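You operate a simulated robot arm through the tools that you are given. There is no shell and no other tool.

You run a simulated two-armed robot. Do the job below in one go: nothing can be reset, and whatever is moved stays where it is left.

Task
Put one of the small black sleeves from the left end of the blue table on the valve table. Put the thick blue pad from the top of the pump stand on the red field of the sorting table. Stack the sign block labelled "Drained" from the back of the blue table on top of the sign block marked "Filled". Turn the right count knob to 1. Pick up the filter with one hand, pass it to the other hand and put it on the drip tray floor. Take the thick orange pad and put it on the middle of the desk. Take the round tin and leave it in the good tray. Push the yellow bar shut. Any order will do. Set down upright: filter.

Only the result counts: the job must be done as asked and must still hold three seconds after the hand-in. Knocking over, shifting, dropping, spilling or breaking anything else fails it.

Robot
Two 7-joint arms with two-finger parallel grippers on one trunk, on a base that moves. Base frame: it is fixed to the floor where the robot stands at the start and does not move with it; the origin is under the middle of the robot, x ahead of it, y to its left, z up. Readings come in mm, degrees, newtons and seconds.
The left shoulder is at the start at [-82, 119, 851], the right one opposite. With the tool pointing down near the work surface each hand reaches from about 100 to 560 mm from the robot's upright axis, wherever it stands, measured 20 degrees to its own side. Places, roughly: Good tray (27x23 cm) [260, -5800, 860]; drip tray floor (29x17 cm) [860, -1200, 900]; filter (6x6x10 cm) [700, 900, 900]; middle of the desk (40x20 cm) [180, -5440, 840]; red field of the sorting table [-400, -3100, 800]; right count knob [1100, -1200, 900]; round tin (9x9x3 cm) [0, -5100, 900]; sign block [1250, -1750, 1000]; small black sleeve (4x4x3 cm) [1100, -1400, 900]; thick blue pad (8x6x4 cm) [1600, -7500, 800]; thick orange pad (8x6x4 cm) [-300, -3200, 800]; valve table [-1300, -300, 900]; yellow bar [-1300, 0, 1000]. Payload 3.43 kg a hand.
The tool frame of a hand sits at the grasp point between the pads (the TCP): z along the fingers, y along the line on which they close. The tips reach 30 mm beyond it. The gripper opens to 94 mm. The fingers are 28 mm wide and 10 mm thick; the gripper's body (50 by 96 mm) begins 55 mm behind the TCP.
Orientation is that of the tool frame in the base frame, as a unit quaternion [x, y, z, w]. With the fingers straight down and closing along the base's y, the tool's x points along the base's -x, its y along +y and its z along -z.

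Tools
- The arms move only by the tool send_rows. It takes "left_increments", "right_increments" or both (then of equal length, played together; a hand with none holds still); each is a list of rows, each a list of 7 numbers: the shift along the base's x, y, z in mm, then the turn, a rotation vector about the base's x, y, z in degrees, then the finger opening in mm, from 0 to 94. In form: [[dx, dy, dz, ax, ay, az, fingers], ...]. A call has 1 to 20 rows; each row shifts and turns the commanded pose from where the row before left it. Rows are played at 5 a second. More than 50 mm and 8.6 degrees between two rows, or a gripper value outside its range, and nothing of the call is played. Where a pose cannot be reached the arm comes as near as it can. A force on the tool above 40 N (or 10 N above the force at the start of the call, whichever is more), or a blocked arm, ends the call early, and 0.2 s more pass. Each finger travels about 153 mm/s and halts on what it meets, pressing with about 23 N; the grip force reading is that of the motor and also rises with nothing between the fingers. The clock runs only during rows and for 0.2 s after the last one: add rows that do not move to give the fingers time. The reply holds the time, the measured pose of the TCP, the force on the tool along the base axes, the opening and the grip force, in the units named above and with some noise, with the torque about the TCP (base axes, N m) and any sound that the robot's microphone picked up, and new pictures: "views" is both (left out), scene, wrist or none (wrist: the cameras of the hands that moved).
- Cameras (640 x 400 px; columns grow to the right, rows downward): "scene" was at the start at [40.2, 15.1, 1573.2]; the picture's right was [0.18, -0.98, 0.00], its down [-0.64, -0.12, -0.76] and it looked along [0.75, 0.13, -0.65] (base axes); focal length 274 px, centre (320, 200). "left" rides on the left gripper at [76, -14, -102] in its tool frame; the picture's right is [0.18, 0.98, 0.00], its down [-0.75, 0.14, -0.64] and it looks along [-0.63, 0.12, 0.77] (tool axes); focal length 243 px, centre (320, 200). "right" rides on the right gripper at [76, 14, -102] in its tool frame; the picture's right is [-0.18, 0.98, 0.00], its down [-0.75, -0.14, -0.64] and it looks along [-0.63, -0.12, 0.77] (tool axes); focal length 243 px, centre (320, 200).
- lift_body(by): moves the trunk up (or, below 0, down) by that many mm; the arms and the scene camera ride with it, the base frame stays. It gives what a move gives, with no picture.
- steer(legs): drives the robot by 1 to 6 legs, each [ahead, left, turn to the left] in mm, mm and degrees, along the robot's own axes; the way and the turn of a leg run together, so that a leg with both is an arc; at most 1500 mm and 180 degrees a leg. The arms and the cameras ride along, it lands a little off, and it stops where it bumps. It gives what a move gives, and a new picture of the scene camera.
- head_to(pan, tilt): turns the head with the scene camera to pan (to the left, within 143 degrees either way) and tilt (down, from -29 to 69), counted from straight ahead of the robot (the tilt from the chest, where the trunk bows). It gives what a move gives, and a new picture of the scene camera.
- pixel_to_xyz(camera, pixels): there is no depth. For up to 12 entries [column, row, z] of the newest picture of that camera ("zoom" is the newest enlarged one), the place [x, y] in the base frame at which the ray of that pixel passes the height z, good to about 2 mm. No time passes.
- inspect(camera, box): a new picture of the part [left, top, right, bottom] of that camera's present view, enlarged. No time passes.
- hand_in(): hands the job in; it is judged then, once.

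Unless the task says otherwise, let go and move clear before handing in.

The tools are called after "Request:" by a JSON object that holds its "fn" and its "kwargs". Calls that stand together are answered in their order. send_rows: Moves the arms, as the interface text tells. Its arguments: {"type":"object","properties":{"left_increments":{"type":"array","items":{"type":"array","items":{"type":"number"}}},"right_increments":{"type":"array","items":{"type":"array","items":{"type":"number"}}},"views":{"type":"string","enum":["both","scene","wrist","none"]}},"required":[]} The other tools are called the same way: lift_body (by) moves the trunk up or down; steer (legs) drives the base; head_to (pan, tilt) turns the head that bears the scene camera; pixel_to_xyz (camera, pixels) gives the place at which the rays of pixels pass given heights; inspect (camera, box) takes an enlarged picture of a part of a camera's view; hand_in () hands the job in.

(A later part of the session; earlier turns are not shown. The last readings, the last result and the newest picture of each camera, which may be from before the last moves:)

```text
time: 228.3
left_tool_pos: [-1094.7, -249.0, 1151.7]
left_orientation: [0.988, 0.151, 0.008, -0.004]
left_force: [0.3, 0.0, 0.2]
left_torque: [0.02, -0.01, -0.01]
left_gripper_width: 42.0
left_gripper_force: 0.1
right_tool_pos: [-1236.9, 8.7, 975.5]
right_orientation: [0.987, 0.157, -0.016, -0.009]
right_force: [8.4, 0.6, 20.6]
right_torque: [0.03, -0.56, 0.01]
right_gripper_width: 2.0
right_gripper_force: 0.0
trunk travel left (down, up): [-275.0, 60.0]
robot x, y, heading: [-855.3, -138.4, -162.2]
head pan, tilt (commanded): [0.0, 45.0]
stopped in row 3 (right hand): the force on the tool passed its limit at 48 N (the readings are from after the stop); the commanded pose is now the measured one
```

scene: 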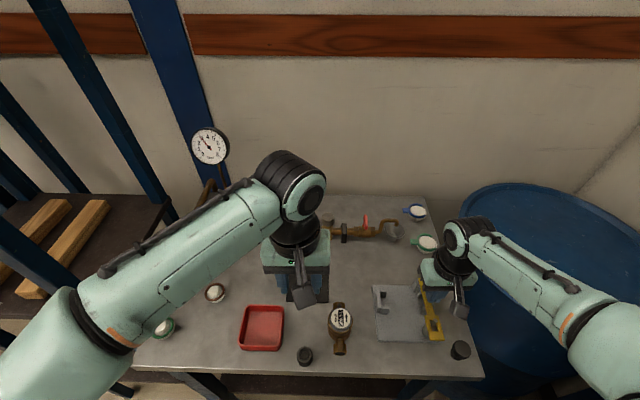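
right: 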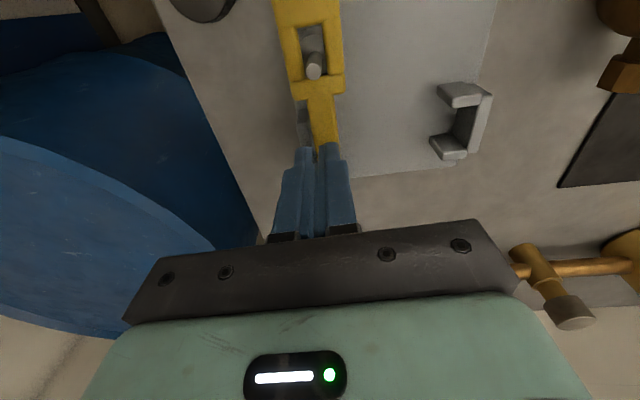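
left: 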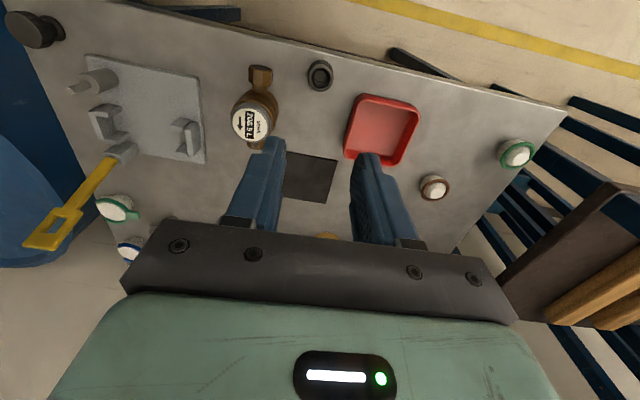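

The bar is firmly down (48 N contact). Lifting off and retracting both arms.

Request:
{"fn": "send_rows", "kwargs": {"right_increments": [[0, 0, 20, 0, 0, 0, 2], [0, 0, 45, 0, 0, 0, 40], [0, 0, 45, 0, 0, 0, 80], [0, 0, 45, 0, 0, 0, 90], [10, -18, 40, 0, 0, 0, 90], [12, -20, 40, 0, 0, 0, 90], [12, -25, 35, 0, 0, 0, 90], [12, -25, 0, 0, 0, 0, 90], [0, 0, 0, 0, 0, 0, 90]], "left_increments": [[0, 0, 20, 0, 0, 0, 80], [0, 0, 25, 0, 0, 0, 80], [15, -37, 20, 0, 0, 0, 80], [15, -37, 10, 0, 0, 0, 80], [15, -37, 5, 0, 0, 0, 80], [15, -30, 0, 0, 0, 0, 80], [15, 0, 0, 0, 0, 0, 80], [0, 0, 0, 0, 0, 0, 80], [0, 0, 0, 0, 0, 0, 80]], "views": "both"}}

Request:
{"fn": "inspect", "kwargs": {"camera": "scene", "box": [180, 180, 500, 390]}}

```text
time: 230.3
left_tool_pos: [-1018.6, -390.1, 1231.3]
left_orientation: [0.988, 0.151, 0.01, -0.004]
left_force: [-0.1, 0.5, -0.6]
left_torque: [0.0, 0.02, -0.03]
left_gripper_width: 80.0
left_gripper_force: 0.1
right_tool_pos: [-1192.7, -79.0, 1244.4]
right_orientation: [0.988, 0.157, -0.014, -0.008]
right_force: [0.7, 0.7, 0.4]
right_torque: [-0.02, -0.02, 0.02]
right_gripper_width: 89.9
right_gripper_force: 0.0
trunk travel left (down, up): [-275.0, 60.0]
robot x, y, heading: [-854.0, -134.2, -162.0]
head pan, tilt (commanded): [0.0, 45.0]
```

scene: 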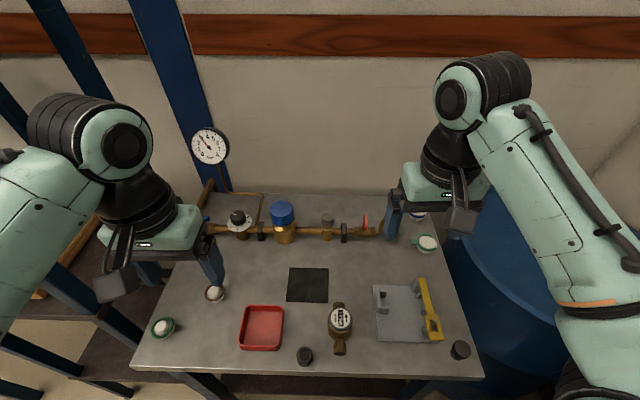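
right: 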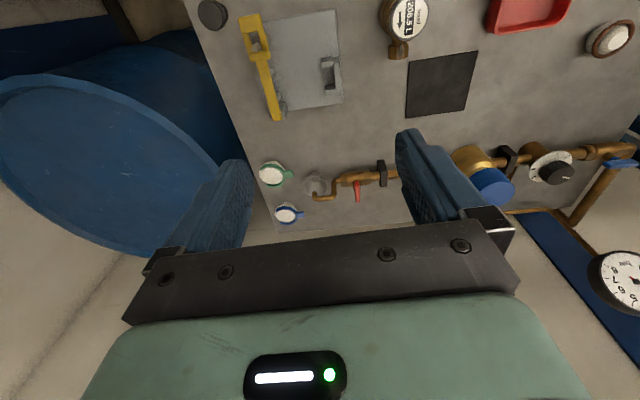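
left: 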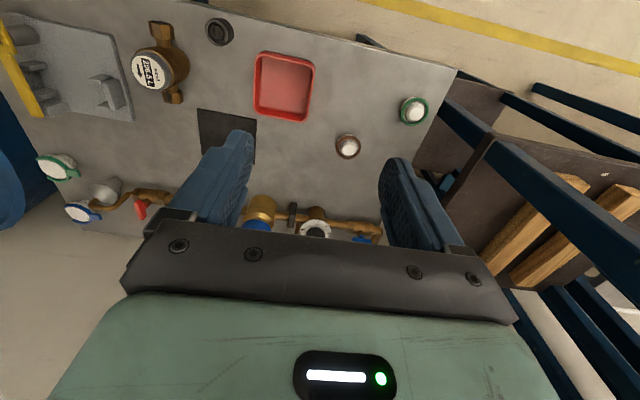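

```text
1.90 times, centred on (340, 285) of scene
```

zoom: 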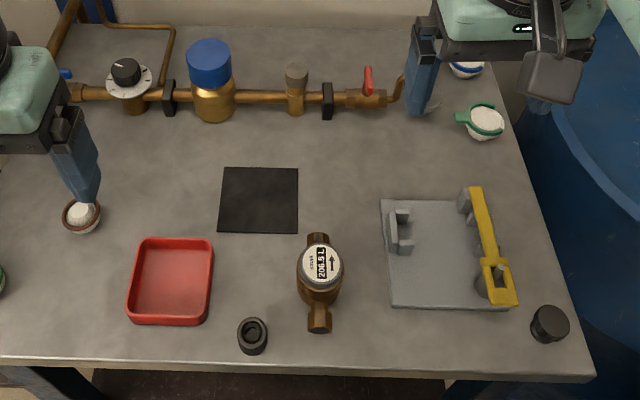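

Valve-table jobs are done and look good. Now back into the aisle and slide along it toward the sorting table (robot's left is down the aisle).

Request:
{"fn": "steer", "kwargs": {"legs": [[-330, 0, 0], [0, 1450, 0], [0, 1400, 0]]}}

```text
time: 257.6
left_tool_pos: [226.1, -3066.9, 1230.8]
left_orientation: [0.987, 0.162, 0.01, -0.005]
left_force: [-0.3, -0.9, -1.3]
left_torque: [-0.03, -0.02, -0.03]
left_gripper_width: 80.1
left_gripper_force: 0.0
right_tool_pos: [47.4, -2758.4, 1243.1]
right_orientation: [0.986, 0.167, -0.014, -0.009]
right_force: [0.3, -0.1, 0.0]
right_torque: [0.0, 0.02, -0.02]
right_gripper_width: 90.1
right_gripper_force: 0.0
trunk travel left (down, up): [-275.0, 60.0]
robot x, y, heading: [390.4, -2812.3, -160.9]
head pan, tilt (commanded): [0.0, 45.0]
```

scene: 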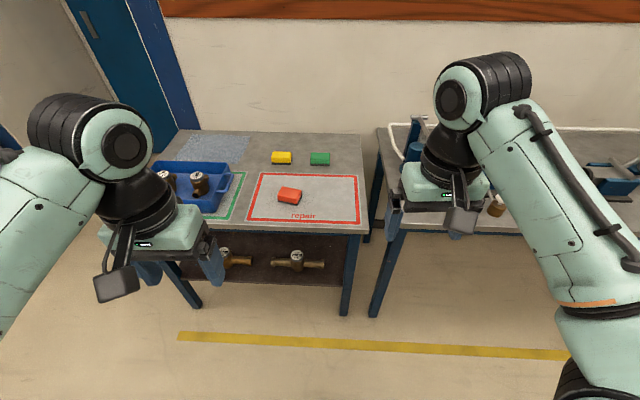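

The sorting table is ahead; the orange pad lies on the red "repair" field at (290,195). Zooming and measuring.

Request:
{"fn": "inspect", "kwargs": {"camera": "scene", "box": [140, 120, 400, 260]}}

Request:
{"fn": "pixel_to_xyz", "kwargs": {"camera": "scene", "pixels": [[290, 195, 800], [290, 195, 840], [248, 220, 800], [361, 224, 800], [356, 175, 800], [260, 174, 800], [365, 233, 800], [200, 225, 800], [290, 195, 880]]}}

```text
2.46 times, centred on (270, 190) of scene
```

zoom: 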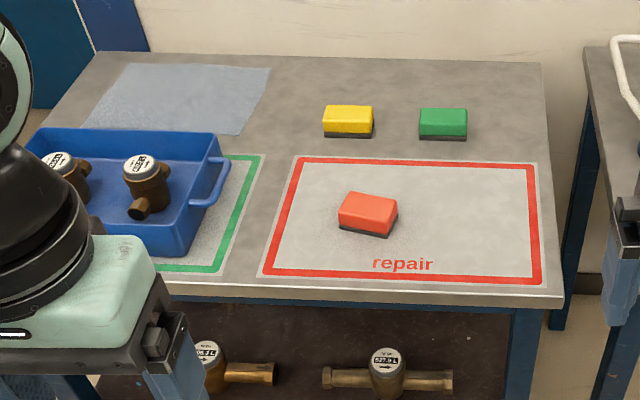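

```text
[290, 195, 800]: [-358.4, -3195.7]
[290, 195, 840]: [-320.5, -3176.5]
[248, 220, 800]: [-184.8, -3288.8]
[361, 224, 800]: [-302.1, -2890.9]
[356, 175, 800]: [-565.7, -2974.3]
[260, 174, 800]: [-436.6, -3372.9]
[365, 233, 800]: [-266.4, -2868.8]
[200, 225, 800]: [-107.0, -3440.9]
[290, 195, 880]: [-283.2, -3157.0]
```

I'll drive closer so the pad is about 440 mm ahead on my left.

Request:
{"fn": "steer", "kwargs": {"legs": [[360, 0, -1]]}}

```text
time: 260.0
left_tool_pos: [-122.2, -3181.2, 1231.4]
left_orientation: [0.988, 0.155, 0.008, -0.004]
left_force: [0.3, 0.4, -0.6]
left_torque: [0.01, -0.02, -0.02]
left_gripper_width: 80.1
left_gripper_force: 0.0
right_tool_pos: [-296.3, -2870.4, 1243.8]
right_orientation: [0.987, 0.16, -0.013, -0.01]
right_force: [-0.1, 0.4, -0.1]
right_torque: [-0.01, 0.02, -0.03]
right_gripper_width: 89.8
right_gripper_force: 0.1
trunk travel left (down, up): [-275.0, 60.0]
robot x, y, heading: [42.8, -2922.4, -161.8]
head pan, tilt (commanded): [0.0, 45.0]
```

scene: 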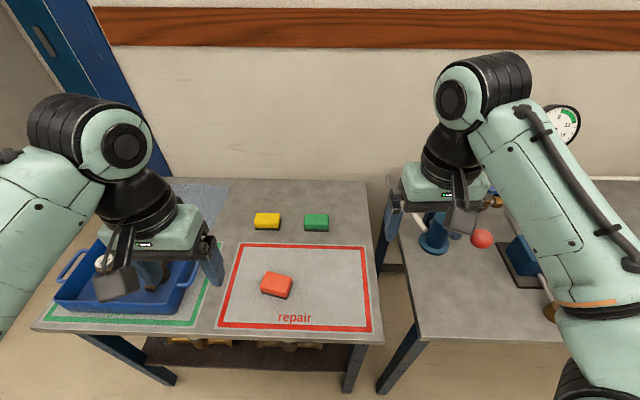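

Request:
{"fn": "inspect", "kwargs": {"camera": "left", "box": [0, 0, 640, 400]}}

Request:
{"fn": "pixel_to_xyz", "kwargs": {"camera": "scene", "pixels": [[277, 282, 820], [277, 282, 860], [277, 282, 900], [232, 324, 800], [232, 324, 840], [370, 331, 800], [370, 331, 840]]}}

```text
1.00 times, centred on (320, 200) of left (not enlarged: the box is as wide or as high as the picture)
```

zoom: 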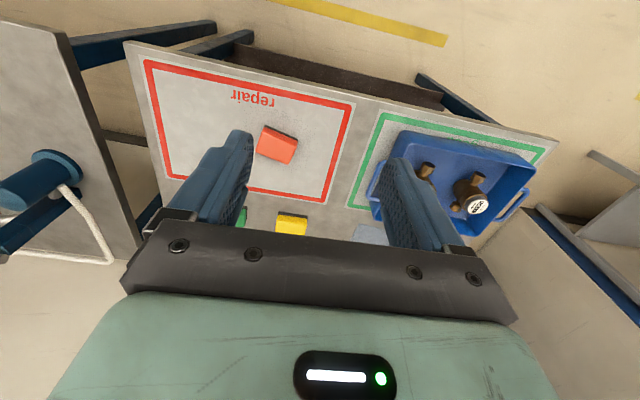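

```text
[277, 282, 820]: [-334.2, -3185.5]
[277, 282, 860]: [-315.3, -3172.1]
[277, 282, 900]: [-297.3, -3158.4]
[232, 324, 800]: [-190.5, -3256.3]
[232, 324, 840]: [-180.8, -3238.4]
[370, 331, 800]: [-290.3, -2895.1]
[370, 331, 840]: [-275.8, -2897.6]
```

Request:
{"fn": "pixel_to_xyz", "kwargs": {"camera": "zoom", "pixels": [[145, 60, 760], [145, 60, 800], [145, 60, 840], [145, 60, 880], [277, 143, 820], [277, 143, 860], [277, 143, 900], [354, 104, 800], [354, 104, 840]]}}

Request:
{"fn": "pixel_to_xyz", "kwargs": {"camera": "scene", "pixels": [[371, 332, 760], [371, 332, 800], [371, 332, 840], [218, 327, 800], [218, 327, 840]]}}

```text
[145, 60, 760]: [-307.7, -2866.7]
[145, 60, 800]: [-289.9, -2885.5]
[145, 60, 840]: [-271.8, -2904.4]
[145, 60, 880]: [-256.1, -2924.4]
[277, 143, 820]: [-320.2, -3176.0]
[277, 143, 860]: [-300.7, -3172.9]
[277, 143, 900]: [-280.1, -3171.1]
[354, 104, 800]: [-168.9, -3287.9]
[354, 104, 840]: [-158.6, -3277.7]
```

```text
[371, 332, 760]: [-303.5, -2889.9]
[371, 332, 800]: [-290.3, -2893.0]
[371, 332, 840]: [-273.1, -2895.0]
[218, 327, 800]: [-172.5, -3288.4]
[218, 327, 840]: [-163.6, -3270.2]
```

The table is at z≈810. I'll hover the left hand over the orange pad and refine.

Request:
{"fn": "send_rows", "kwargs": {"left_increments": [[-30, 2, -38, 0, 0, 0, 90], [-35, 2, -34, 0, 0, 0, 90], [-38, 2, -30, 0, 0, 0, 90], [-38, 2, -30, 0, 0, 0, 90], [-38, 1, -30, 0, 0, 0, 90], [-11, 0, -40, 0, 0, 0, 90], [0, 0, -28, 0, 0, 0, 90], [0, 0, 0, 0, 0, 0, 90]], "views": "both"}}

Request:
{"fn": "inspect", "kwargs": {"camera": "left", "box": [220, 20, 420, 180]}}

```text
time: 261.8
left_tool_pos: [-309.8, -3171.1, 1000.0]
left_orientation: [0.988, 0.154, 0.008, -0.004]
left_force: [-0.2, -0.1, -0.3]
left_torque: [0.0, 0.03, 0.03]
left_gripper_width: 89.9
left_gripper_force: 0.0
right_tool_pos: [-296.5, -2870.2, 1243.4]
right_orientation: [0.987, 0.16, -0.014, -0.009]
right_force: [0.5, -0.9, 0.2]
right_torque: [0.01, -0.03, 0.0]
right_gripper_width: 90.0
right_gripper_force: 0.1
trunk travel left (down, up): [-275.0, 60.0]
robot x, y, heading: [41.2, -2923.8, -161.7]
head pan, tilt (commanded): [0.0, 45.0]
```

scene: 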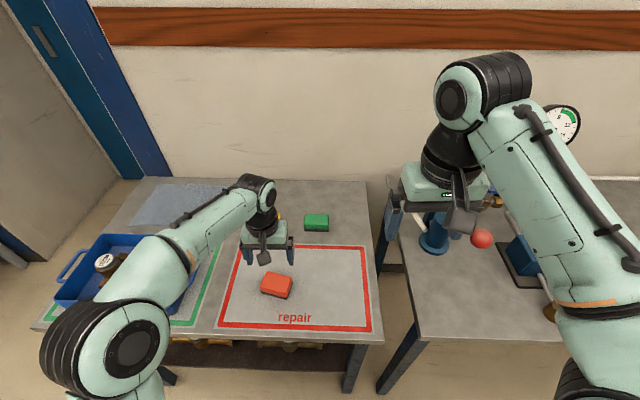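
left: 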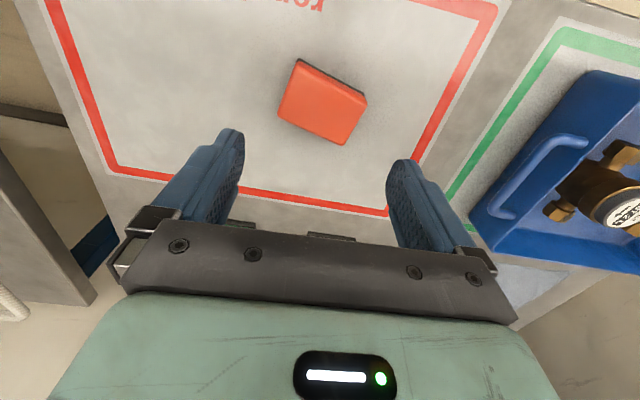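

```text
2.50 times, centred on (320, 100) of left
```

zoom: 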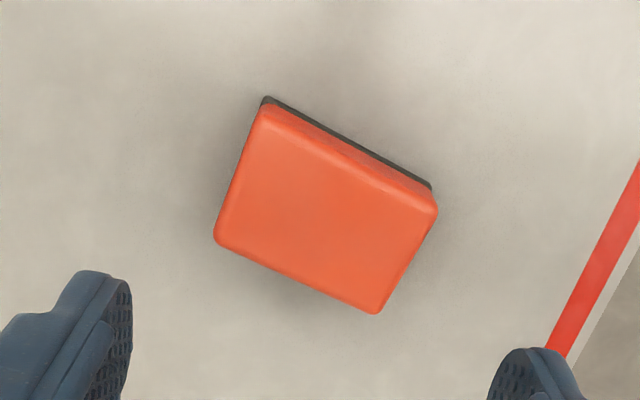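

The pad centre computes to (−317,−3176), rotated 16°. I'll yaw the left hand +74° to grip across its short side.

Request:
{"fn": "send_rows", "kwargs": {"left_increments": [[-7, -5, 0, 0, 0, 8.27, 90], [0, 0, 0, 0, 0, 8.27, 90], [0, 0, 0, 0, 0, 8.27, 90], [0, 0, 0, 0, 0, 8.27, 90], [0, 0, 0, 0, 0, 8.27, 90], [0, 0, 0, 0, 0, 8.27, 90], [0, 0, 0, 0, 0, 8.27, 90], [0, 0, 0, 0, 0, 8.27, 90], [0, 0, 0, 0, 0, 8.27, 90], [0, 0, -40, 0, 0, 0, 90], [0, 0, -40, 0, 0, 0, 90], [0, 0, 0, 0, 0, 0, 90]], "views": "both"}}

```text
time: 264.4
left_tool_pos: [-318.4, -3176.1, 920.8]
left_orientation: [0.694, 0.72, 0.005, -0.009]
left_force: [0.0, 0.0, 0.5]
left_torque: [0.0, 0.01, -0.01]
left_gripper_width: 89.9
left_gripper_force: 0.1
right_tool_pos: [-296.4, -2869.9, 1244.1]
right_orientation: [0.987, 0.16, -0.014, -0.009]
right_force: [-0.2, -0.1, 0.6]
right_torque: [-0.01, -0.01, 0.02]
right_gripper_width: 90.2
right_gripper_force: 0.1
trunk travel left (down, up): [-275.0, 60.0]
robot x, y, heading: [43.1, -2921.6, -161.7]
head pan, tilt (commanded): [0.0, 45.0]
```

scene: 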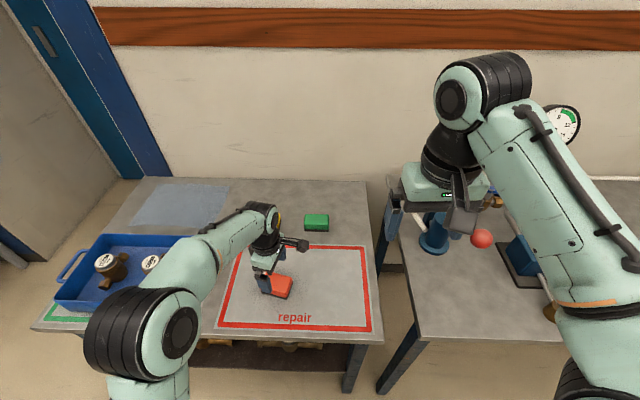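
left: 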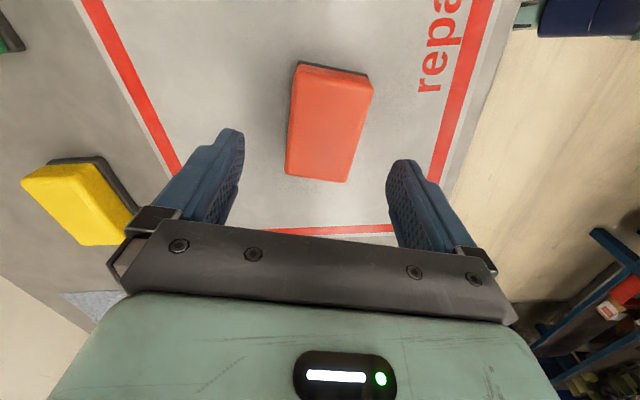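

Well aligned. Small correction and descend around the pad.

Request:
{"fn": "send_rows", "kwargs": {"left_increments": [[3.5, 4.8, -25, 0, 0, 0, 90], [0, 0, -25, 0, 0, 0, 90], [0, 0, -14, 0, 0, 0, 90], [0, 0, -6, 0, 0, 0, 90], [0, 0, 0, 0, 0, 0, 90]], "views": "wrist"}}

```text
time: 265.6
left_tool_pos: [-315.5, -3172.8, 851.8]
left_orientation: [0.693, 0.721, 0.003, -0.009]
left_force: [0.6, -0.3, -0.7]
left_torque: [-0.03, 0.01, 0.04]
left_gripper_width: 89.8
left_gripper_force: 0.0
right_tool_pos: [-297.3, -2870.3, 1244.7]
right_orientation: [0.987, 0.16, -0.015, -0.01]
right_force: [-0.5, 0.0, 0.2]
right_torque: [-0.01, -0.02, -0.01]
right_gripper_width: 90.2
right_gripper_force: 0.0
trunk travel left (down, up): [-275.0, 60.0]
robot x, y, heading: [47.7, -2925.3, -162.0]
head pan, tilt (commanded): [0.0, 45.0]
```

left: 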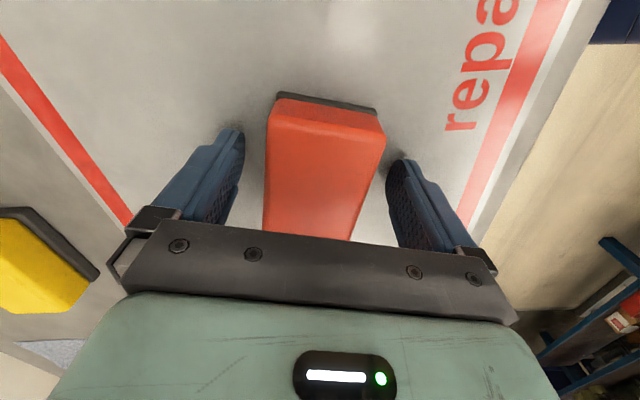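

Fingers straddle the pad. Closing and lifting.

Request:
{"fn": "send_rows", "kwargs": {"left_increments": [[0, 0, 0, 0, 0, 0, 75], [0, 0, 0, 0, 0, 0, 60], [0, 0, 0, 0, 0, 0, 45], [0, 0, 0, 0, 0, 0, 35], [0, 0, 0, 0, 0, 0, 35], [0, 0, 15, 0, 0, 0, 35], [0, 0, 35, 0, 0, 0, 35], [0, 0, 40, 0, 0, 0, 35], [0, 0, 40, 0, 0, 0, 35], [0, 0, 0, 0, 0, 0, 35]], "views": "both"}}

```text
time: 267.8
left_tool_pos: [-316.1, -3172.0, 982.5]
left_orientation: [0.694, 0.72, 0.005, -0.008]
left_force: [0.7, 0.1, -0.7]
left_torque: [0.02, -0.04, 0.02]
left_gripper_width: 58.0
left_gripper_force: 22.8
right_tool_pos: [-296.8, -2870.9, 1244.2]
right_orientation: [0.987, 0.159, -0.013, -0.01]
right_force: [-0.6, -0.9, -0.6]
right_torque: [0.03, 0.02, 0.01]
right_gripper_width: 90.1
right_gripper_force: 0.0
trunk travel left (down, up): [-275.0, 60.0]
robot x, y, heading: [40.1, -2929.4, -161.6]
head pan, tilt (commanded): [0.0, 45.0]
```

scene: 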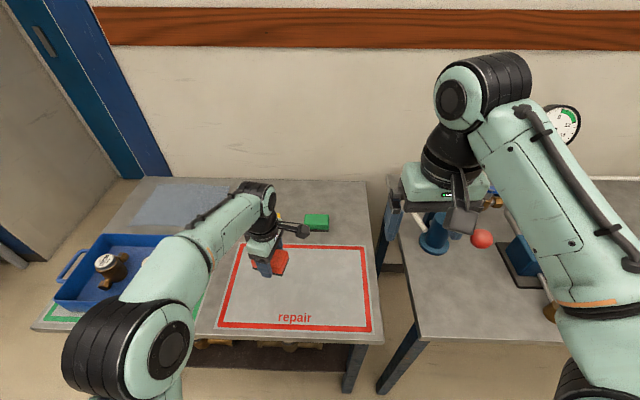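
left: 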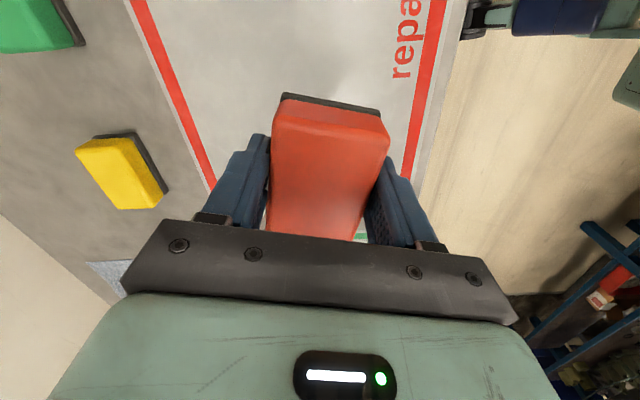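

Orange pad held (58 mm). Raising, retracting and returning the yaw to neutral.

Request:
{"fn": "send_rows", "kwargs": {"left_increments": [[0, 0, 45, 0, 0, 0, 35], [0, 0, 45, 0, 0, 0, 35], [20, 6, 40, 0, 0, 0, 35], [25, 8, 35, 0, 0, 0, 35], [25, 8, 30, 0, 0, -8.27, 35], [25, 8, 20, 0, 0, -8.27, 35], [25, 8, 0, 0, 0, -8.27, 35], [25, -10, 0, 0, 0, -8.27, 35], [20, -20, 0, 0, 0, -8.27, 35], [0, -20, 0, 0, 0, -8.27, 35], [0, 0, 0, 0, 0, -8.27, 35], [0, 0, 0, 0, 0, -8.27, 35], [0, 0, 0, 0, 0, -8.27, 35], [0, 0, 0, 0, 0, 0, 35]], "views": "both"}}

```text
time: 270.8
left_tool_pos: [-150.6, -3183.7, 1195.8]
left_orientation: [0.988, 0.153, 0.009, -0.004]
left_force: [0.7, 0.1, -2.4]
left_torque: [-0.01, 0.01, 0.02]
left_gripper_width: 57.9
left_gripper_force: 23.5
right_tool_pos: [-296.7, -2871.3, 1243.4]
right_orientation: [0.987, 0.16, -0.015, -0.009]
right_force: [-0.4, -1.1, -0.6]
right_torque: [0.02, 0.01, 0.01]
right_gripper_width: 90.0
right_gripper_force: 0.1
trunk travel left (down, up): [-275.0, 60.0]
robot x, y, heading: [43.9, -2926.9, -161.8]
head pan, tilt (commanded): [0.0, 45.0]
```

scene: 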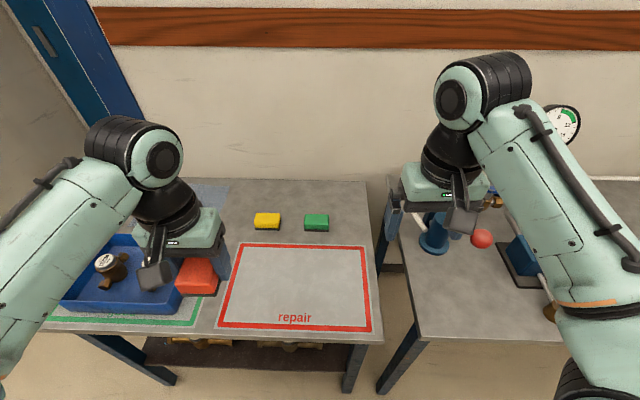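
left: 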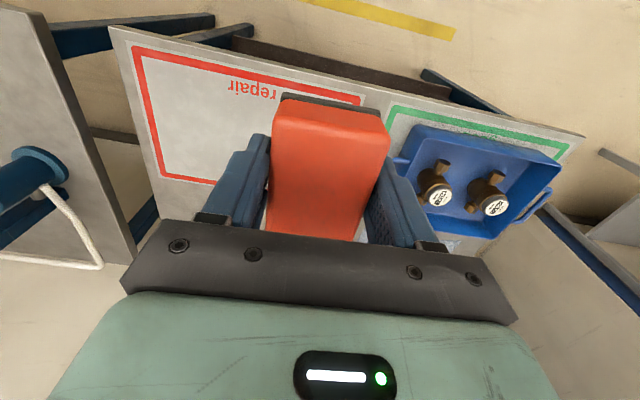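

Recording the red field corners for later, then I'll continue down the aisle toward the desk.

Request:
{"fn": "pixel_to_xyz", "kwargs": {"camera": "scene", "pixels": [[240, 246, 812], [366, 247, 812], [371, 332, 812], [218, 327, 812], [297, 287, 812]]}}

Request:
{"fn": "steer", "kwargs": {"legs": [[-280, 0, 0], [0, 1200, 0], [0, 1000, 0]]}}

```text
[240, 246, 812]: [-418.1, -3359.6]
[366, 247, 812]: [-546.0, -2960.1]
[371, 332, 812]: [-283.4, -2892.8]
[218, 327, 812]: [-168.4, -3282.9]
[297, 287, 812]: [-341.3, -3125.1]
```

```text
time: 291.9
left_tool_pos: [827.7, -5199.1, 1196.6]
left_orientation: [0.986, 0.165, 0.008, -0.004]
left_force: [-0.1, -0.3, -1.3]
left_torque: [0.03, 0.02, 0.02]
left_gripper_width: 57.7
left_gripper_force: 23.3
right_tool_pos: [674.9, -4889.8, 1244.1]
right_orientation: [0.985, 0.171, -0.014, -0.009]
right_force: [-0.8, -1.2, -0.6]
right_torque: [0.0, 0.01, -0.02]
right_gripper_width: 89.9
right_gripper_force: 0.1
trunk travel left (down, up): [-275.0, 60.0]
robot x, y, heading: [1015.3, -4937.4, -160.5]
head pan, tilt (commanded): [0.0, 45.0]
```

scene: 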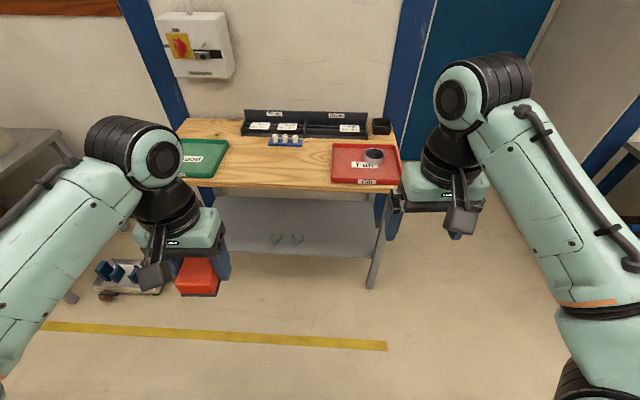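

The desk is ahead: green "Good" tray on the left, red tray on the right with the round tin at (374,155). Zooming in.

Request:
{"fn": "inspect", "kwargs": {"camera": "scene", "box": [160, 90, 420, 210]}}

Request:
{"fn": "pixel_to_xyz", "kwargs": {"camera": "scene", "pixels": [[374, 158, 870], [290, 165, 840], [200, 157, 860], [188, 180, 840], [390, 189, 840], [180, 120, 840], [290, 145, 840], [290, 185, 840]]}}

```text
2.46 times, centred on (290, 150) of scene
```

zoom: 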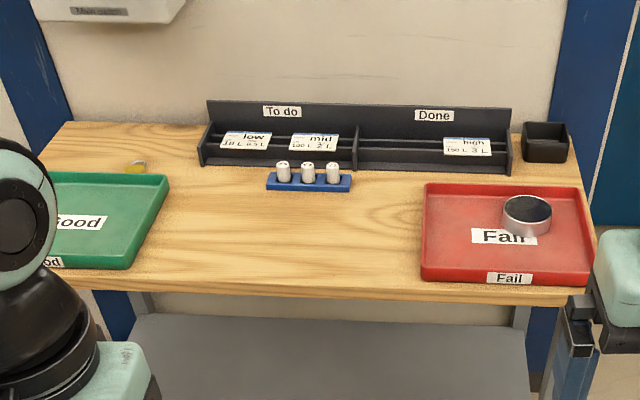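

```text
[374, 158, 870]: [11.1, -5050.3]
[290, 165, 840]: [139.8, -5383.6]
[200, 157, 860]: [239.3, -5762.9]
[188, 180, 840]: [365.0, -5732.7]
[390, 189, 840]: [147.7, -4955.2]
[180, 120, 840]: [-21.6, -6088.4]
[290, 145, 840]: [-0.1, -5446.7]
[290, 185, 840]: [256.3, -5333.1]
```

Drive ahead 530 mm toward the desk.

Request:
{"fn": "steer", "kwargs": {"legs": [[530, 0, -1.5]]}}

```text
time: 295.0
left_tool_pos: [308.1, -5365.6, 1197.8]
left_orientation: [0.989, 0.15, 0.008, -0.004]
left_force: [-0.4, 0.6, -0.9]
left_torque: [0.01, -0.02, 0.02]
left_gripper_width: 58.0
left_gripper_force: 22.5
right_tool_pos: [163.1, -5051.6, 1244.7]
right_orientation: [0.988, 0.156, -0.014, -0.01]
right_force: [-0.1, 0.1, 0.9]
right_torque: [0.0, 0.0, -0.01]
right_gripper_width: 89.7
right_gripper_force: 0.1
trunk travel left (down, up): [-275.0, 60.0]
robot x, y, heading: [500.1, -5111.1, -162.2]
head pan, tilt (commanded): [0.0, 45.0]
```

scene: 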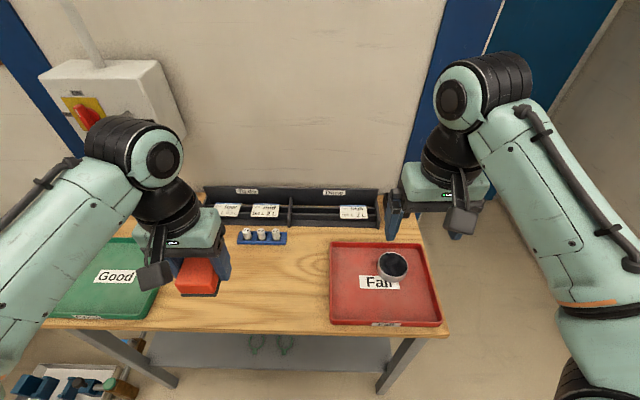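

Request:
{"fn": "pixel_to_xyz", "kwargs": {"camera": "scene", "pixels": [[255, 285, 840], [255, 265, 840], [250, 300, 840], [330, 285, 840], [262, 243, 840], [392, 268, 870], [392, 255, 880], [392, 278, 850], [260, 330, 840]]}}

Request:
{"fn": "inspect", "kwargs": {"camera": "scene", "box": [200, 170, 460, 340]}}

```text
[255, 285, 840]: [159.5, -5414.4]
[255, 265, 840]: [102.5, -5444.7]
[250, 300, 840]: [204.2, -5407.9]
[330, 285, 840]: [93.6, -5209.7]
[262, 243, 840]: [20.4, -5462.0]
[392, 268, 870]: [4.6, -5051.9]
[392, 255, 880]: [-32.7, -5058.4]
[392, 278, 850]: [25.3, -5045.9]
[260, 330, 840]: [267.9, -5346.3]
```

```text
2.35 times, centred on (330, 255) of scene
```

zoom: 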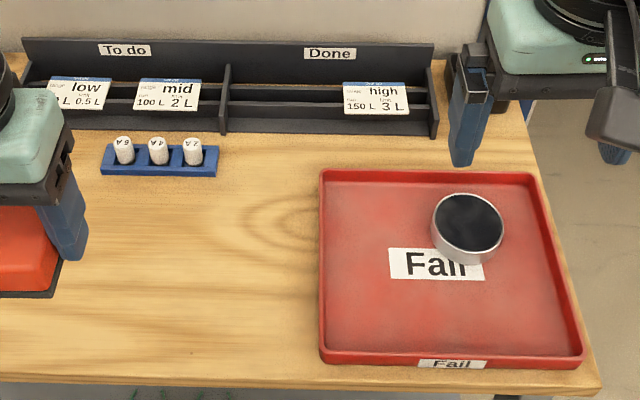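

The tin is at about (5,−5052); the desk middle is clear. Moving the pad over (178,−5435) and down.

Request:
{"fn": "send_rows", "kwargs": {"left_increments": [[-43, -23, 0, 0, 0, 0, 35], [-43, -23, 0, 0, 0, 0, 35], [-43, -23, 0, 0, 0, 0, 35], [0, 0, -45, 0, 0, 0, 35], [0, 0, -45, 0, 0, 0, 35], [0, 0, -45, 0, 0, 0, 35], [0, 0, -45, 0, 0, 0, 35], [0, 0, -45, 0, 0, 0, 35], [0, 0, -40, 0, 0, 0, 35], [0, 0, 0, 0, 0, 0, 35]], "views": "both"}}

```text
time: 297.2
left_tool_pos: [186.4, -5427.0, 931.8]
left_orientation: [0.989, 0.15, 0.008, -0.004]
left_force: [0.6, 0.9, -0.9]
left_torque: [0.0, 0.04, -0.02]
left_gripper_width: 58.0
left_gripper_force: 23.0
left hand out of reach, approached as far as the arm can: row 3
right_tool_pos: [163.8, -5050.3, 1244.6]
right_orientation: [0.988, 0.156, -0.014, -0.009]
right_force: [0.9, 0.1, -0.9]
right_torque: [-0.02, 0.0, -0.04]
right_gripper_width: 89.8
right_gripper_force: 0.0
trunk travel left (down, up): [-275.0, 60.0]
robot x, y, heading: [502.2, -5108.3, -162.3]
head pan, tilt (commanded): [0.0, 45.0]
```

scene: 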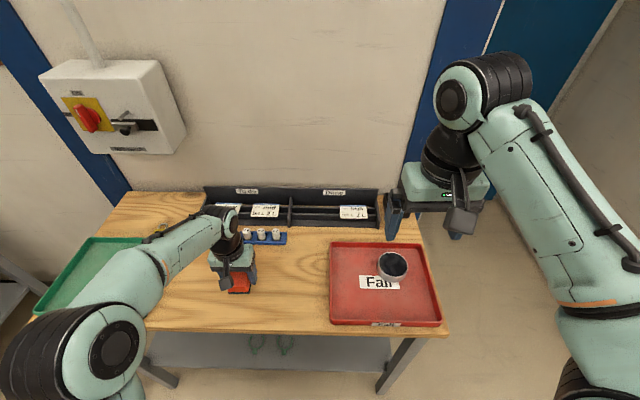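
left: 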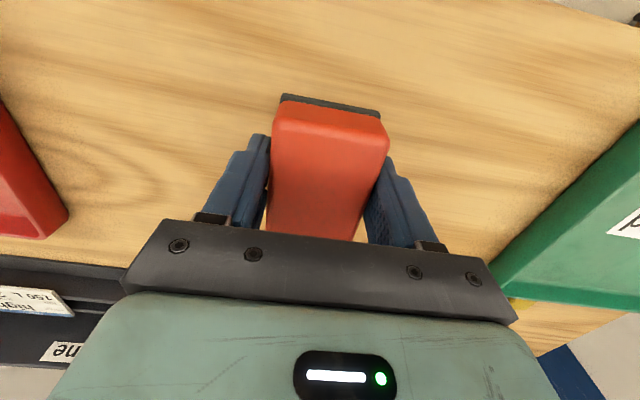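

Request:
{"fn": "send_rows", "kwargs": {"left_increments": [[0, 0, -20, 0, 0, 0, 35], [0, 0, -15, 0, 0, 0, 35], [0, 0, -5, 0, 0, 0, 35], [0, 0, -3, 0, 0, 0, 35], [0, 0, -3, 0, 0, 0, 35], [0, 0, -2, 0, 0, 0, 35], [0, 0, 0, 0, 0, 0, 35]], "views": "none"}}

```text
time: 298.8
left_tool_pos: [188.3, -5429.5, 882.3]
left_orientation: [0.989, 0.15, 0.009, -0.003]
left_force: [0.0, 0.1, -1.0]
left_torque: [0.0, 0.01, -0.01]
left_gripper_width: 58.0
left_gripper_force: 22.3
right_tool_pos: [162.3, -5050.8, 1244.1]
right_orientation: [0.988, 0.156, -0.014, -0.009]
right_force: [-0.2, 0.7, -0.2]
right_torque: [-0.01, 0.02, -0.01]
right_gripper_width: 90.1
right_gripper_force: 0.1
trunk travel left (down, up): [-275.0, 60.0]
robot x, y, heading: [504.4, -5108.7, -162.1]
head pan, tilt (commanded): [0.0, 45.0]
```

Request:
{"fn": "send_rows", "kwargs": {"left_increments": [[0, 0, -2, 0, 0, 0, 35], [0, 0, -2, 0, 0, 0, 35], [0, 0, -2, 0, 0, 0, 35], [0, 0, 0, 0, 0, 0, 35]], "views": "none"}}

```text
time: 299.8
left_tool_pos: [187.4, -5428.6, 880.1]
left_orientation: [0.989, 0.149, 0.005, -0.003]
left_force: [-1.0, -4.3, 29.5]
left_torque: [-0.67, -0.07, 0.03]
left_gripper_width: 58.2
left_gripper_force: 22.8
right_tool_pos: [164.4, -5051.8, 1244.5]
right_orientation: [0.988, 0.156, -0.014, -0.009]
right_force: [1.3, -0.8, -0.3]
right_torque: [-0.01, 0.01, -0.03]
right_gripper_width: 90.0
right_gripper_force: 0.1
trunk travel left (down, up): [-275.0, 60.0]
robot x, y, heading: [503.9, -5111.6, -162.3]
head pan, tilt (commanded): [0.0, 45.0]
```

Contact (29 N) at z≈880. Easing up 2 mm, releasing, and lifting.

Request:
{"fn": "send_rows", "kwargs": {"left_increments": [[0, 0, 2.5, 0, 0, 0, 35], [0, 0, 0, 0, 0, 0, 60], [0, 0, 0, 0, 0, 0, 75], [0, 0, 0, 0, 0, 0, 85], [0, 0, 0, 0, 0, 0, 85], [0, 0, 25, 0, 0, 0, 85], [0, 0, 40, 0, 0, 0, 85], [0, 0, 45, 0, 0, 0, 85], [0, 0, 45, 0, 0, 0, 85], [10, 3, 45, 0, 0, 0, 85], [20, 6, 40, 0, 0, 0, 85], [30, 10, 30, 0, 0, 0, 85], [30, 10, 30, 0, 0, 0, 85], [30, 10, 0, 0, 0, 0, 85], [0, 0, 0, 0, 0, 0, 85]], "views": "both"}}

```text
time: 301.0
left_tool_pos: [189.7, -5428.7, 880.8]
left_orientation: [0.989, 0.15, 0.01, -0.003]
left_force: [2.6, 3.2, 8.3]
left_torque: [-0.27, -0.11, 0.21]
left_gripper_width: 83.5
left_gripper_force: 0.0
right_tool_pos: [162.8, -5050.0, 1243.9]
right_orientation: [0.988, 0.155, -0.015, -0.009]
right_force: [-0.7, -0.4, -0.4]
right_torque: [0.0, 0.03, 0.01]
right_gripper_width: 90.0
right_gripper_force: 0.0
trunk travel left (down, up): [-275.0, 60.0]
robot x, y, heading: [502.4, -5109.6, -162.2]
head pan, tilt (commanded): [0.0, 45.0]
stopped in row 5 (left hand): the force on the tool passed its limit at 84 N (the readings are from after the stop); the commanded pose is now the measured one
```

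scene: 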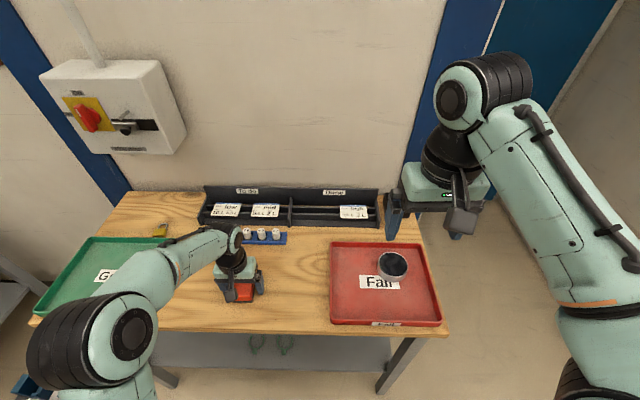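
left: 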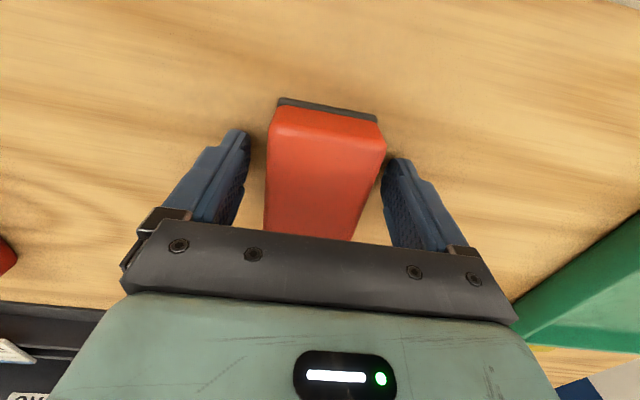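

The pad is released on the desk; a brief force spike stopped the call. Now lifting straight up.

Request:
{"fn": "send_rows", "kwargs": {"left_increments": [[0, 0, 5, 0, 0, 0, 84], [0, 0, 20, 0, 0, 0, 84], [0, 0, 40, 0, 0, 0, 84], [0, 0, 45, 0, 0, 0, 84], [0, 0, 45, 0, 0, 0, 84], [10, 3, 45, 0, 0, 0, 84], [20, 6, 40, 0, 0, 0, 84], [30, 10, 30, 0, 0, 0, 84], [30, 10, 30, 0, 0, 0, 84], [30, 10, 0, 0, 0, 0, 84], [0, 0, 0, 0, 0, 0, 84]], "views": "both"}}

```text
time: 303.4
left_tool_pos: [309.3, -5388.6, 1180.3]
left_orientation: [0.988, 0.151, 0.011, -0.003]
left_force: [0.6, -0.1, 0.3]
left_torque: [-0.02, 0.01, -0.03]
left_gripper_width: 84.0
left_gripper_force: 0.1
right_tool_pos: [161.8, -5051.5, 1244.8]
right_orientation: [0.988, 0.155, -0.013, -0.009]
right_force: [1.0, 0.1, 0.1]
right_torque: [0.0, -0.04, 0.03]
right_gripper_width: 89.9
right_gripper_force: 0.2
trunk travel left (down, up): [-275.0, 60.0]
robot x, y, heading: [505.3, -5109.7, -162.2]
head pan, tilt (commanded): [0.0, 45.0]
```

scene: 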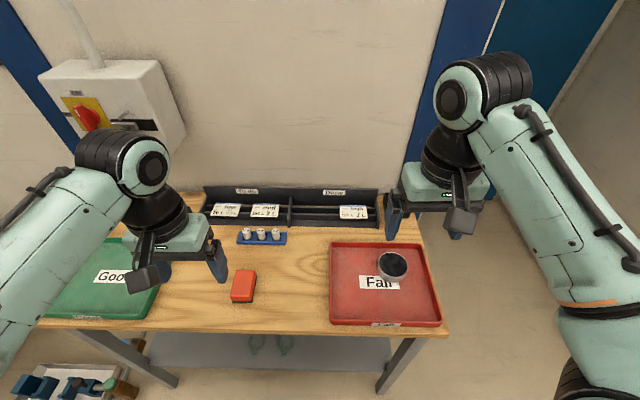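
left: 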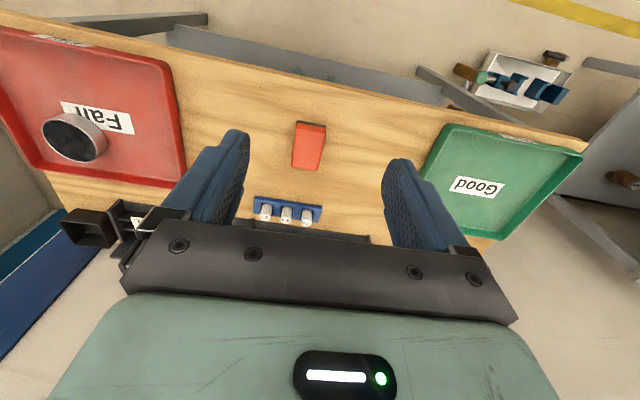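

The orange pad sits in the middle of the desk. Next the round tin: hovering the right hand above it.

Request:
{"fn": "send_rows", "kwargs": {"right_increments": [[-20, 0, -40, 0, 0, 0, 94], [-25, 0, -40, 0, 0, 0, 94], [-28, 0, -38, 0, 0, 0, 94], [-28, 0, -38, 0, 0, 0, 94], [-28, 0, -38, 0, 0, 0, 94], [-28, -1, -30, 0, 0, 0, 94], [0, 0, 0, 0, 0, 0, 94]], "views": "both"}}

Request:
{"fn": "inspect", "kwargs": {"camera": "right", "box": [220, 20, 420, 180]}}

```text
time: 305.0
left_tool_pos: [309.8, -5389.0, 1179.5]
left_orientation: [0.989, 0.151, 0.01, -0.003]
left_force: [-0.6, 0.2, -1.5]
left_torque: [0.0, 0.03, 0.0]
left_gripper_width: 84.0
left_gripper_force: 0.1
right_tool_pos: [6.2, -5052.8, 1021.7]
right_orientation: [0.988, 0.156, -0.015, -0.009]
right_force: [0.1, 0.0, 0.3]
right_torque: [-0.02, -0.02, -0.02]
right_gripper_width: 94.0
right_gripper_force: 0.1
trunk travel left (down, up): [-275.0, 60.0]
robot x, y, heading: [503.7, -5108.3, -162.5]
head pan, tilt (commanded): [0.0, 45.0]
```

scene: 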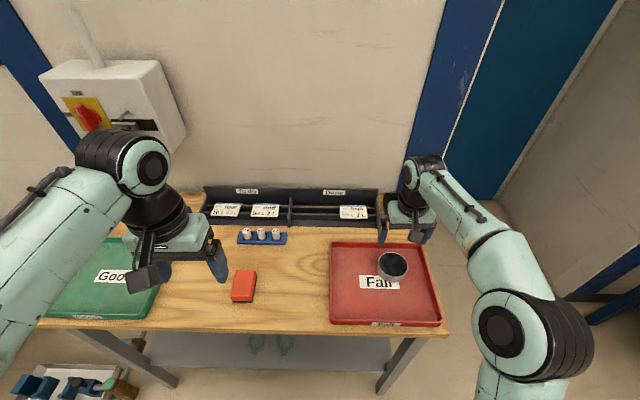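
right: 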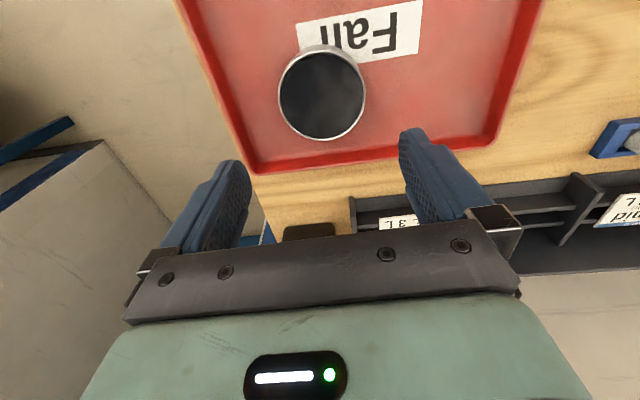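

```text
2.50 times, centred on (320, 100) of right
```

zoom: 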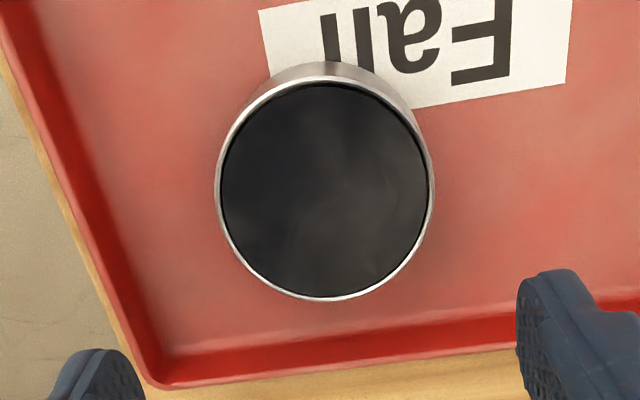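

The tin is about 86 mm wide, so clearance is only ~4 mm per side. I'll level the slight hand tilt and descend partway to re-check centring.

Request:
{"fn": "send_rows", "kwargs": {"right_increments": [[-0.4, 0.7, 0, -0.75, -1.86, 0, 94], [0, 0, -30, 0, 0, 0, 94], [0, 0, -30, 0, 0, 0, 94], [0, 0, -20, 0, 0, 0, 94], [0, 0, 0, 0, 0, 0, 94]], "views": "wrist"}}

Request:
{"fn": "inspect", "kwargs": {"camera": "right", "box": [220, 40, 420, 200]}}

```text
time: 306.2
left_tool_pos: [308.8, -5388.4, 1178.8]
left_orientation: [0.989, 0.151, 0.01, -0.003]
left_force: [-0.4, -0.5, 0.1]
left_torque: [0.03, 0.01, -0.02]
left_gripper_width: 84.0
left_gripper_force: 0.1
right_tool_pos: [7.2, -5051.3, 941.5]
right_orientation: [0.988, 0.155, 0.001, 0.0]
right_force: [-0.7, 0.2, -0.7]
right_torque: [0.0, -0.01, -0.01]
right_gripper_width: 94.0
right_gripper_force: 0.1
trunk travel left (down, up): [-275.0, 60.0]
robot x, y, heading: [503.4, -5109.6, -162.4]
head pan, tilt (commanded): [0.0, 45.0]
```

right: 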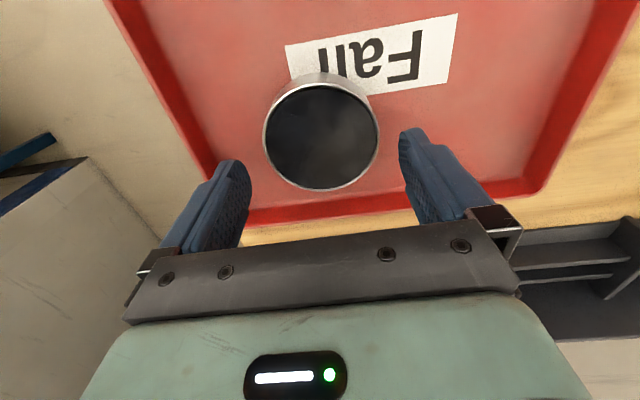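

```text
2.50 times, centred on (320, 120) of right
```

zoom: 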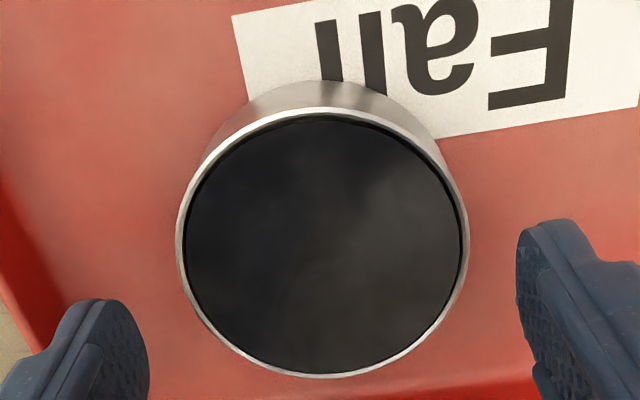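

Lateral offset is under 1 mm. Descending over the tin carefully.

Request:
{"fn": "send_rows", "kwargs": {"right_increments": [[-1.8, -1.0, -15, 0, 0, 0, 94], [0, 0, -15, 0, 0, 0, 94], [0, 0, -10, 0, 0, 0, 94], [0, 0, 0, 0, 0, 0, 94]], "views": "wrist"}}

```text
time: 307.2
left_tool_pos: [309.1, -5389.2, 1180.6]
left_orientation: [0.989, 0.15, 0.009, -0.003]
left_force: [-0.4, -0.9, -0.8]
left_torque: [0.02, 0.01, 0.01]
left_gripper_width: 83.9
left_gripper_force: 0.0
right_tool_pos: [5.0, -5051.8, 901.4]
right_orientation: [0.988, 0.155, 0.001, -0.001]
right_force: [0.2, -0.5, 0.5]
right_torque: [0.03, 0.02, -0.02]
right_gripper_width: 94.0
right_gripper_force: 0.1
trunk travel left (down, up): [-275.0, 60.0]
robot x, y, heading: [506.2, -5111.2, -162.5]
head pan, tilt (commanded): [0.0, 45.0]
```

right: 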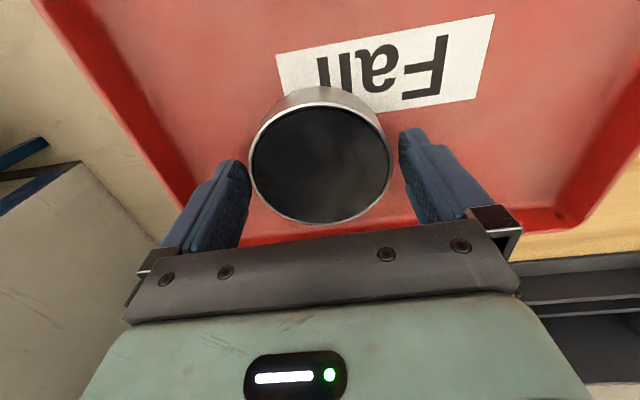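

Request:
{"fn": "send_rows", "kwargs": {"right_increments": [[0, 0, -6, 0, 0, 0, 94], [0, 0, -6, 0, 0, 0, 94], [0, 0, 0, 0, 0, 0, 94], [0, 0, 0, 0, 0, 0, 86], [0, 0, 0, 0, 0, 0, 80], [0, 0, 0, 0, 0, 0, 70], [0, 0, 0, 0, 0, 0, 65], [0, 0, 0, 0, 0, 0, 65]], "views": "wrist"}}

```text
time: 309.0
left_tool_pos: [309.0, -5388.5, 1182.2]
left_orientation: [0.989, 0.151, 0.01, -0.004]
left_force: [1.0, -0.2, 0.0]
left_torque: [-0.02, 0.02, -0.01]
left_gripper_width: 83.9
left_gripper_force: 0.0
right_tool_pos: [3.8, -5052.5, 888.3]
right_orientation: [0.988, 0.156, 0.0, -0.001]
right_force: [-1.6, 1.2, 9.1]
right_torque: [0.5, 0.16, 0.12]
right_gripper_width: 83.7
right_gripper_force: 23.4
trunk travel left (down, up): [-275.0, 60.0]
robot x, y, heading: [500.4, -5110.8, -162.1]
head pan, tilt (commanded): [0.0, 45.0]
```

right: 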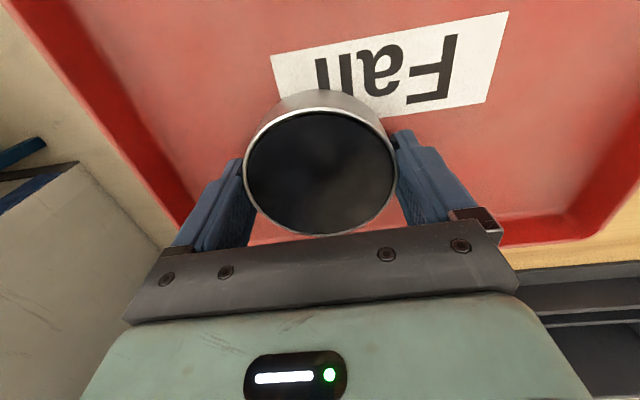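

Tin gripped at 83.7 mm. Lifting.

Request:
{"fn": "send_rows", "kwargs": {"right_increments": [[0, 0, 5, 0, 0, 0, 65], [0, 0, 10, 0, 0, 0, 65], [0, 0, 25, 0, 0, 0, 65], [0, 0, 35, 0, 0, 0, 65], [0, 0, 40, 0, 0, 0, 65], [0, 0, 40, 0, 0, 0, 65], [0, 0, 0, 0, 0, 0, 65]], "views": "both"}}

```text
time: 310.6
left_tool_pos: [308.0, -5387.0, 1180.6]
left_orientation: [0.988, 0.151, 0.011, -0.004]
left_force: [-0.8, 0.2, 0.0]
left_torque: [0.02, -0.01, -0.01]
left_gripper_width: 83.9
left_gripper_force: 0.1
right_tool_pos: [5.1, -5052.5, 1042.8]
right_orientation: [0.988, 0.156, 0.002, 0.0]
right_force: [-0.5, -0.3, -3.7]
right_torque: [-0.01, -0.01, 0.01]
right_gripper_width: 83.1
right_gripper_force: 23.3
trunk travel left (down, up): [-275.0, 60.0]
robot x, y, heading: [501.0, -5108.5, -162.0]
head pan, tilt (commanded): [0.0, 45.0]
```

scene: 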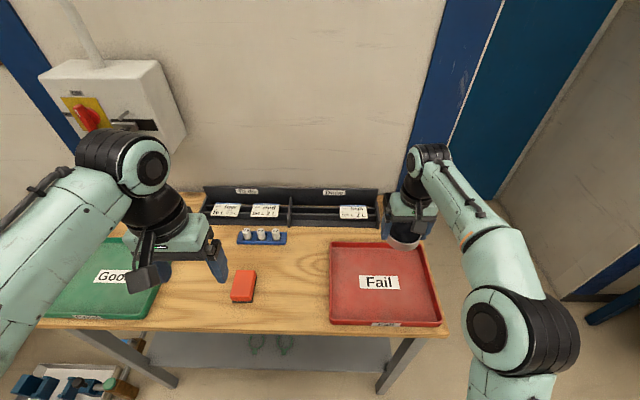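
right: 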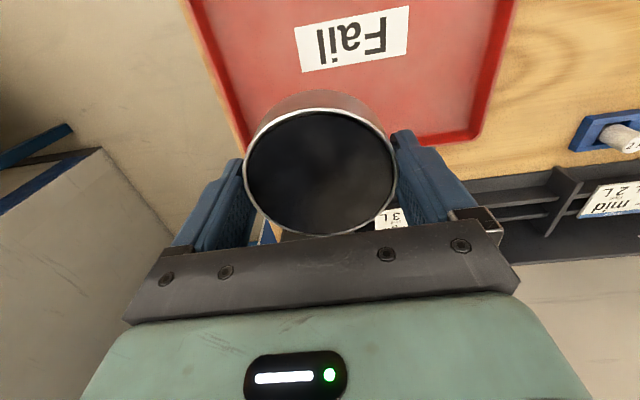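

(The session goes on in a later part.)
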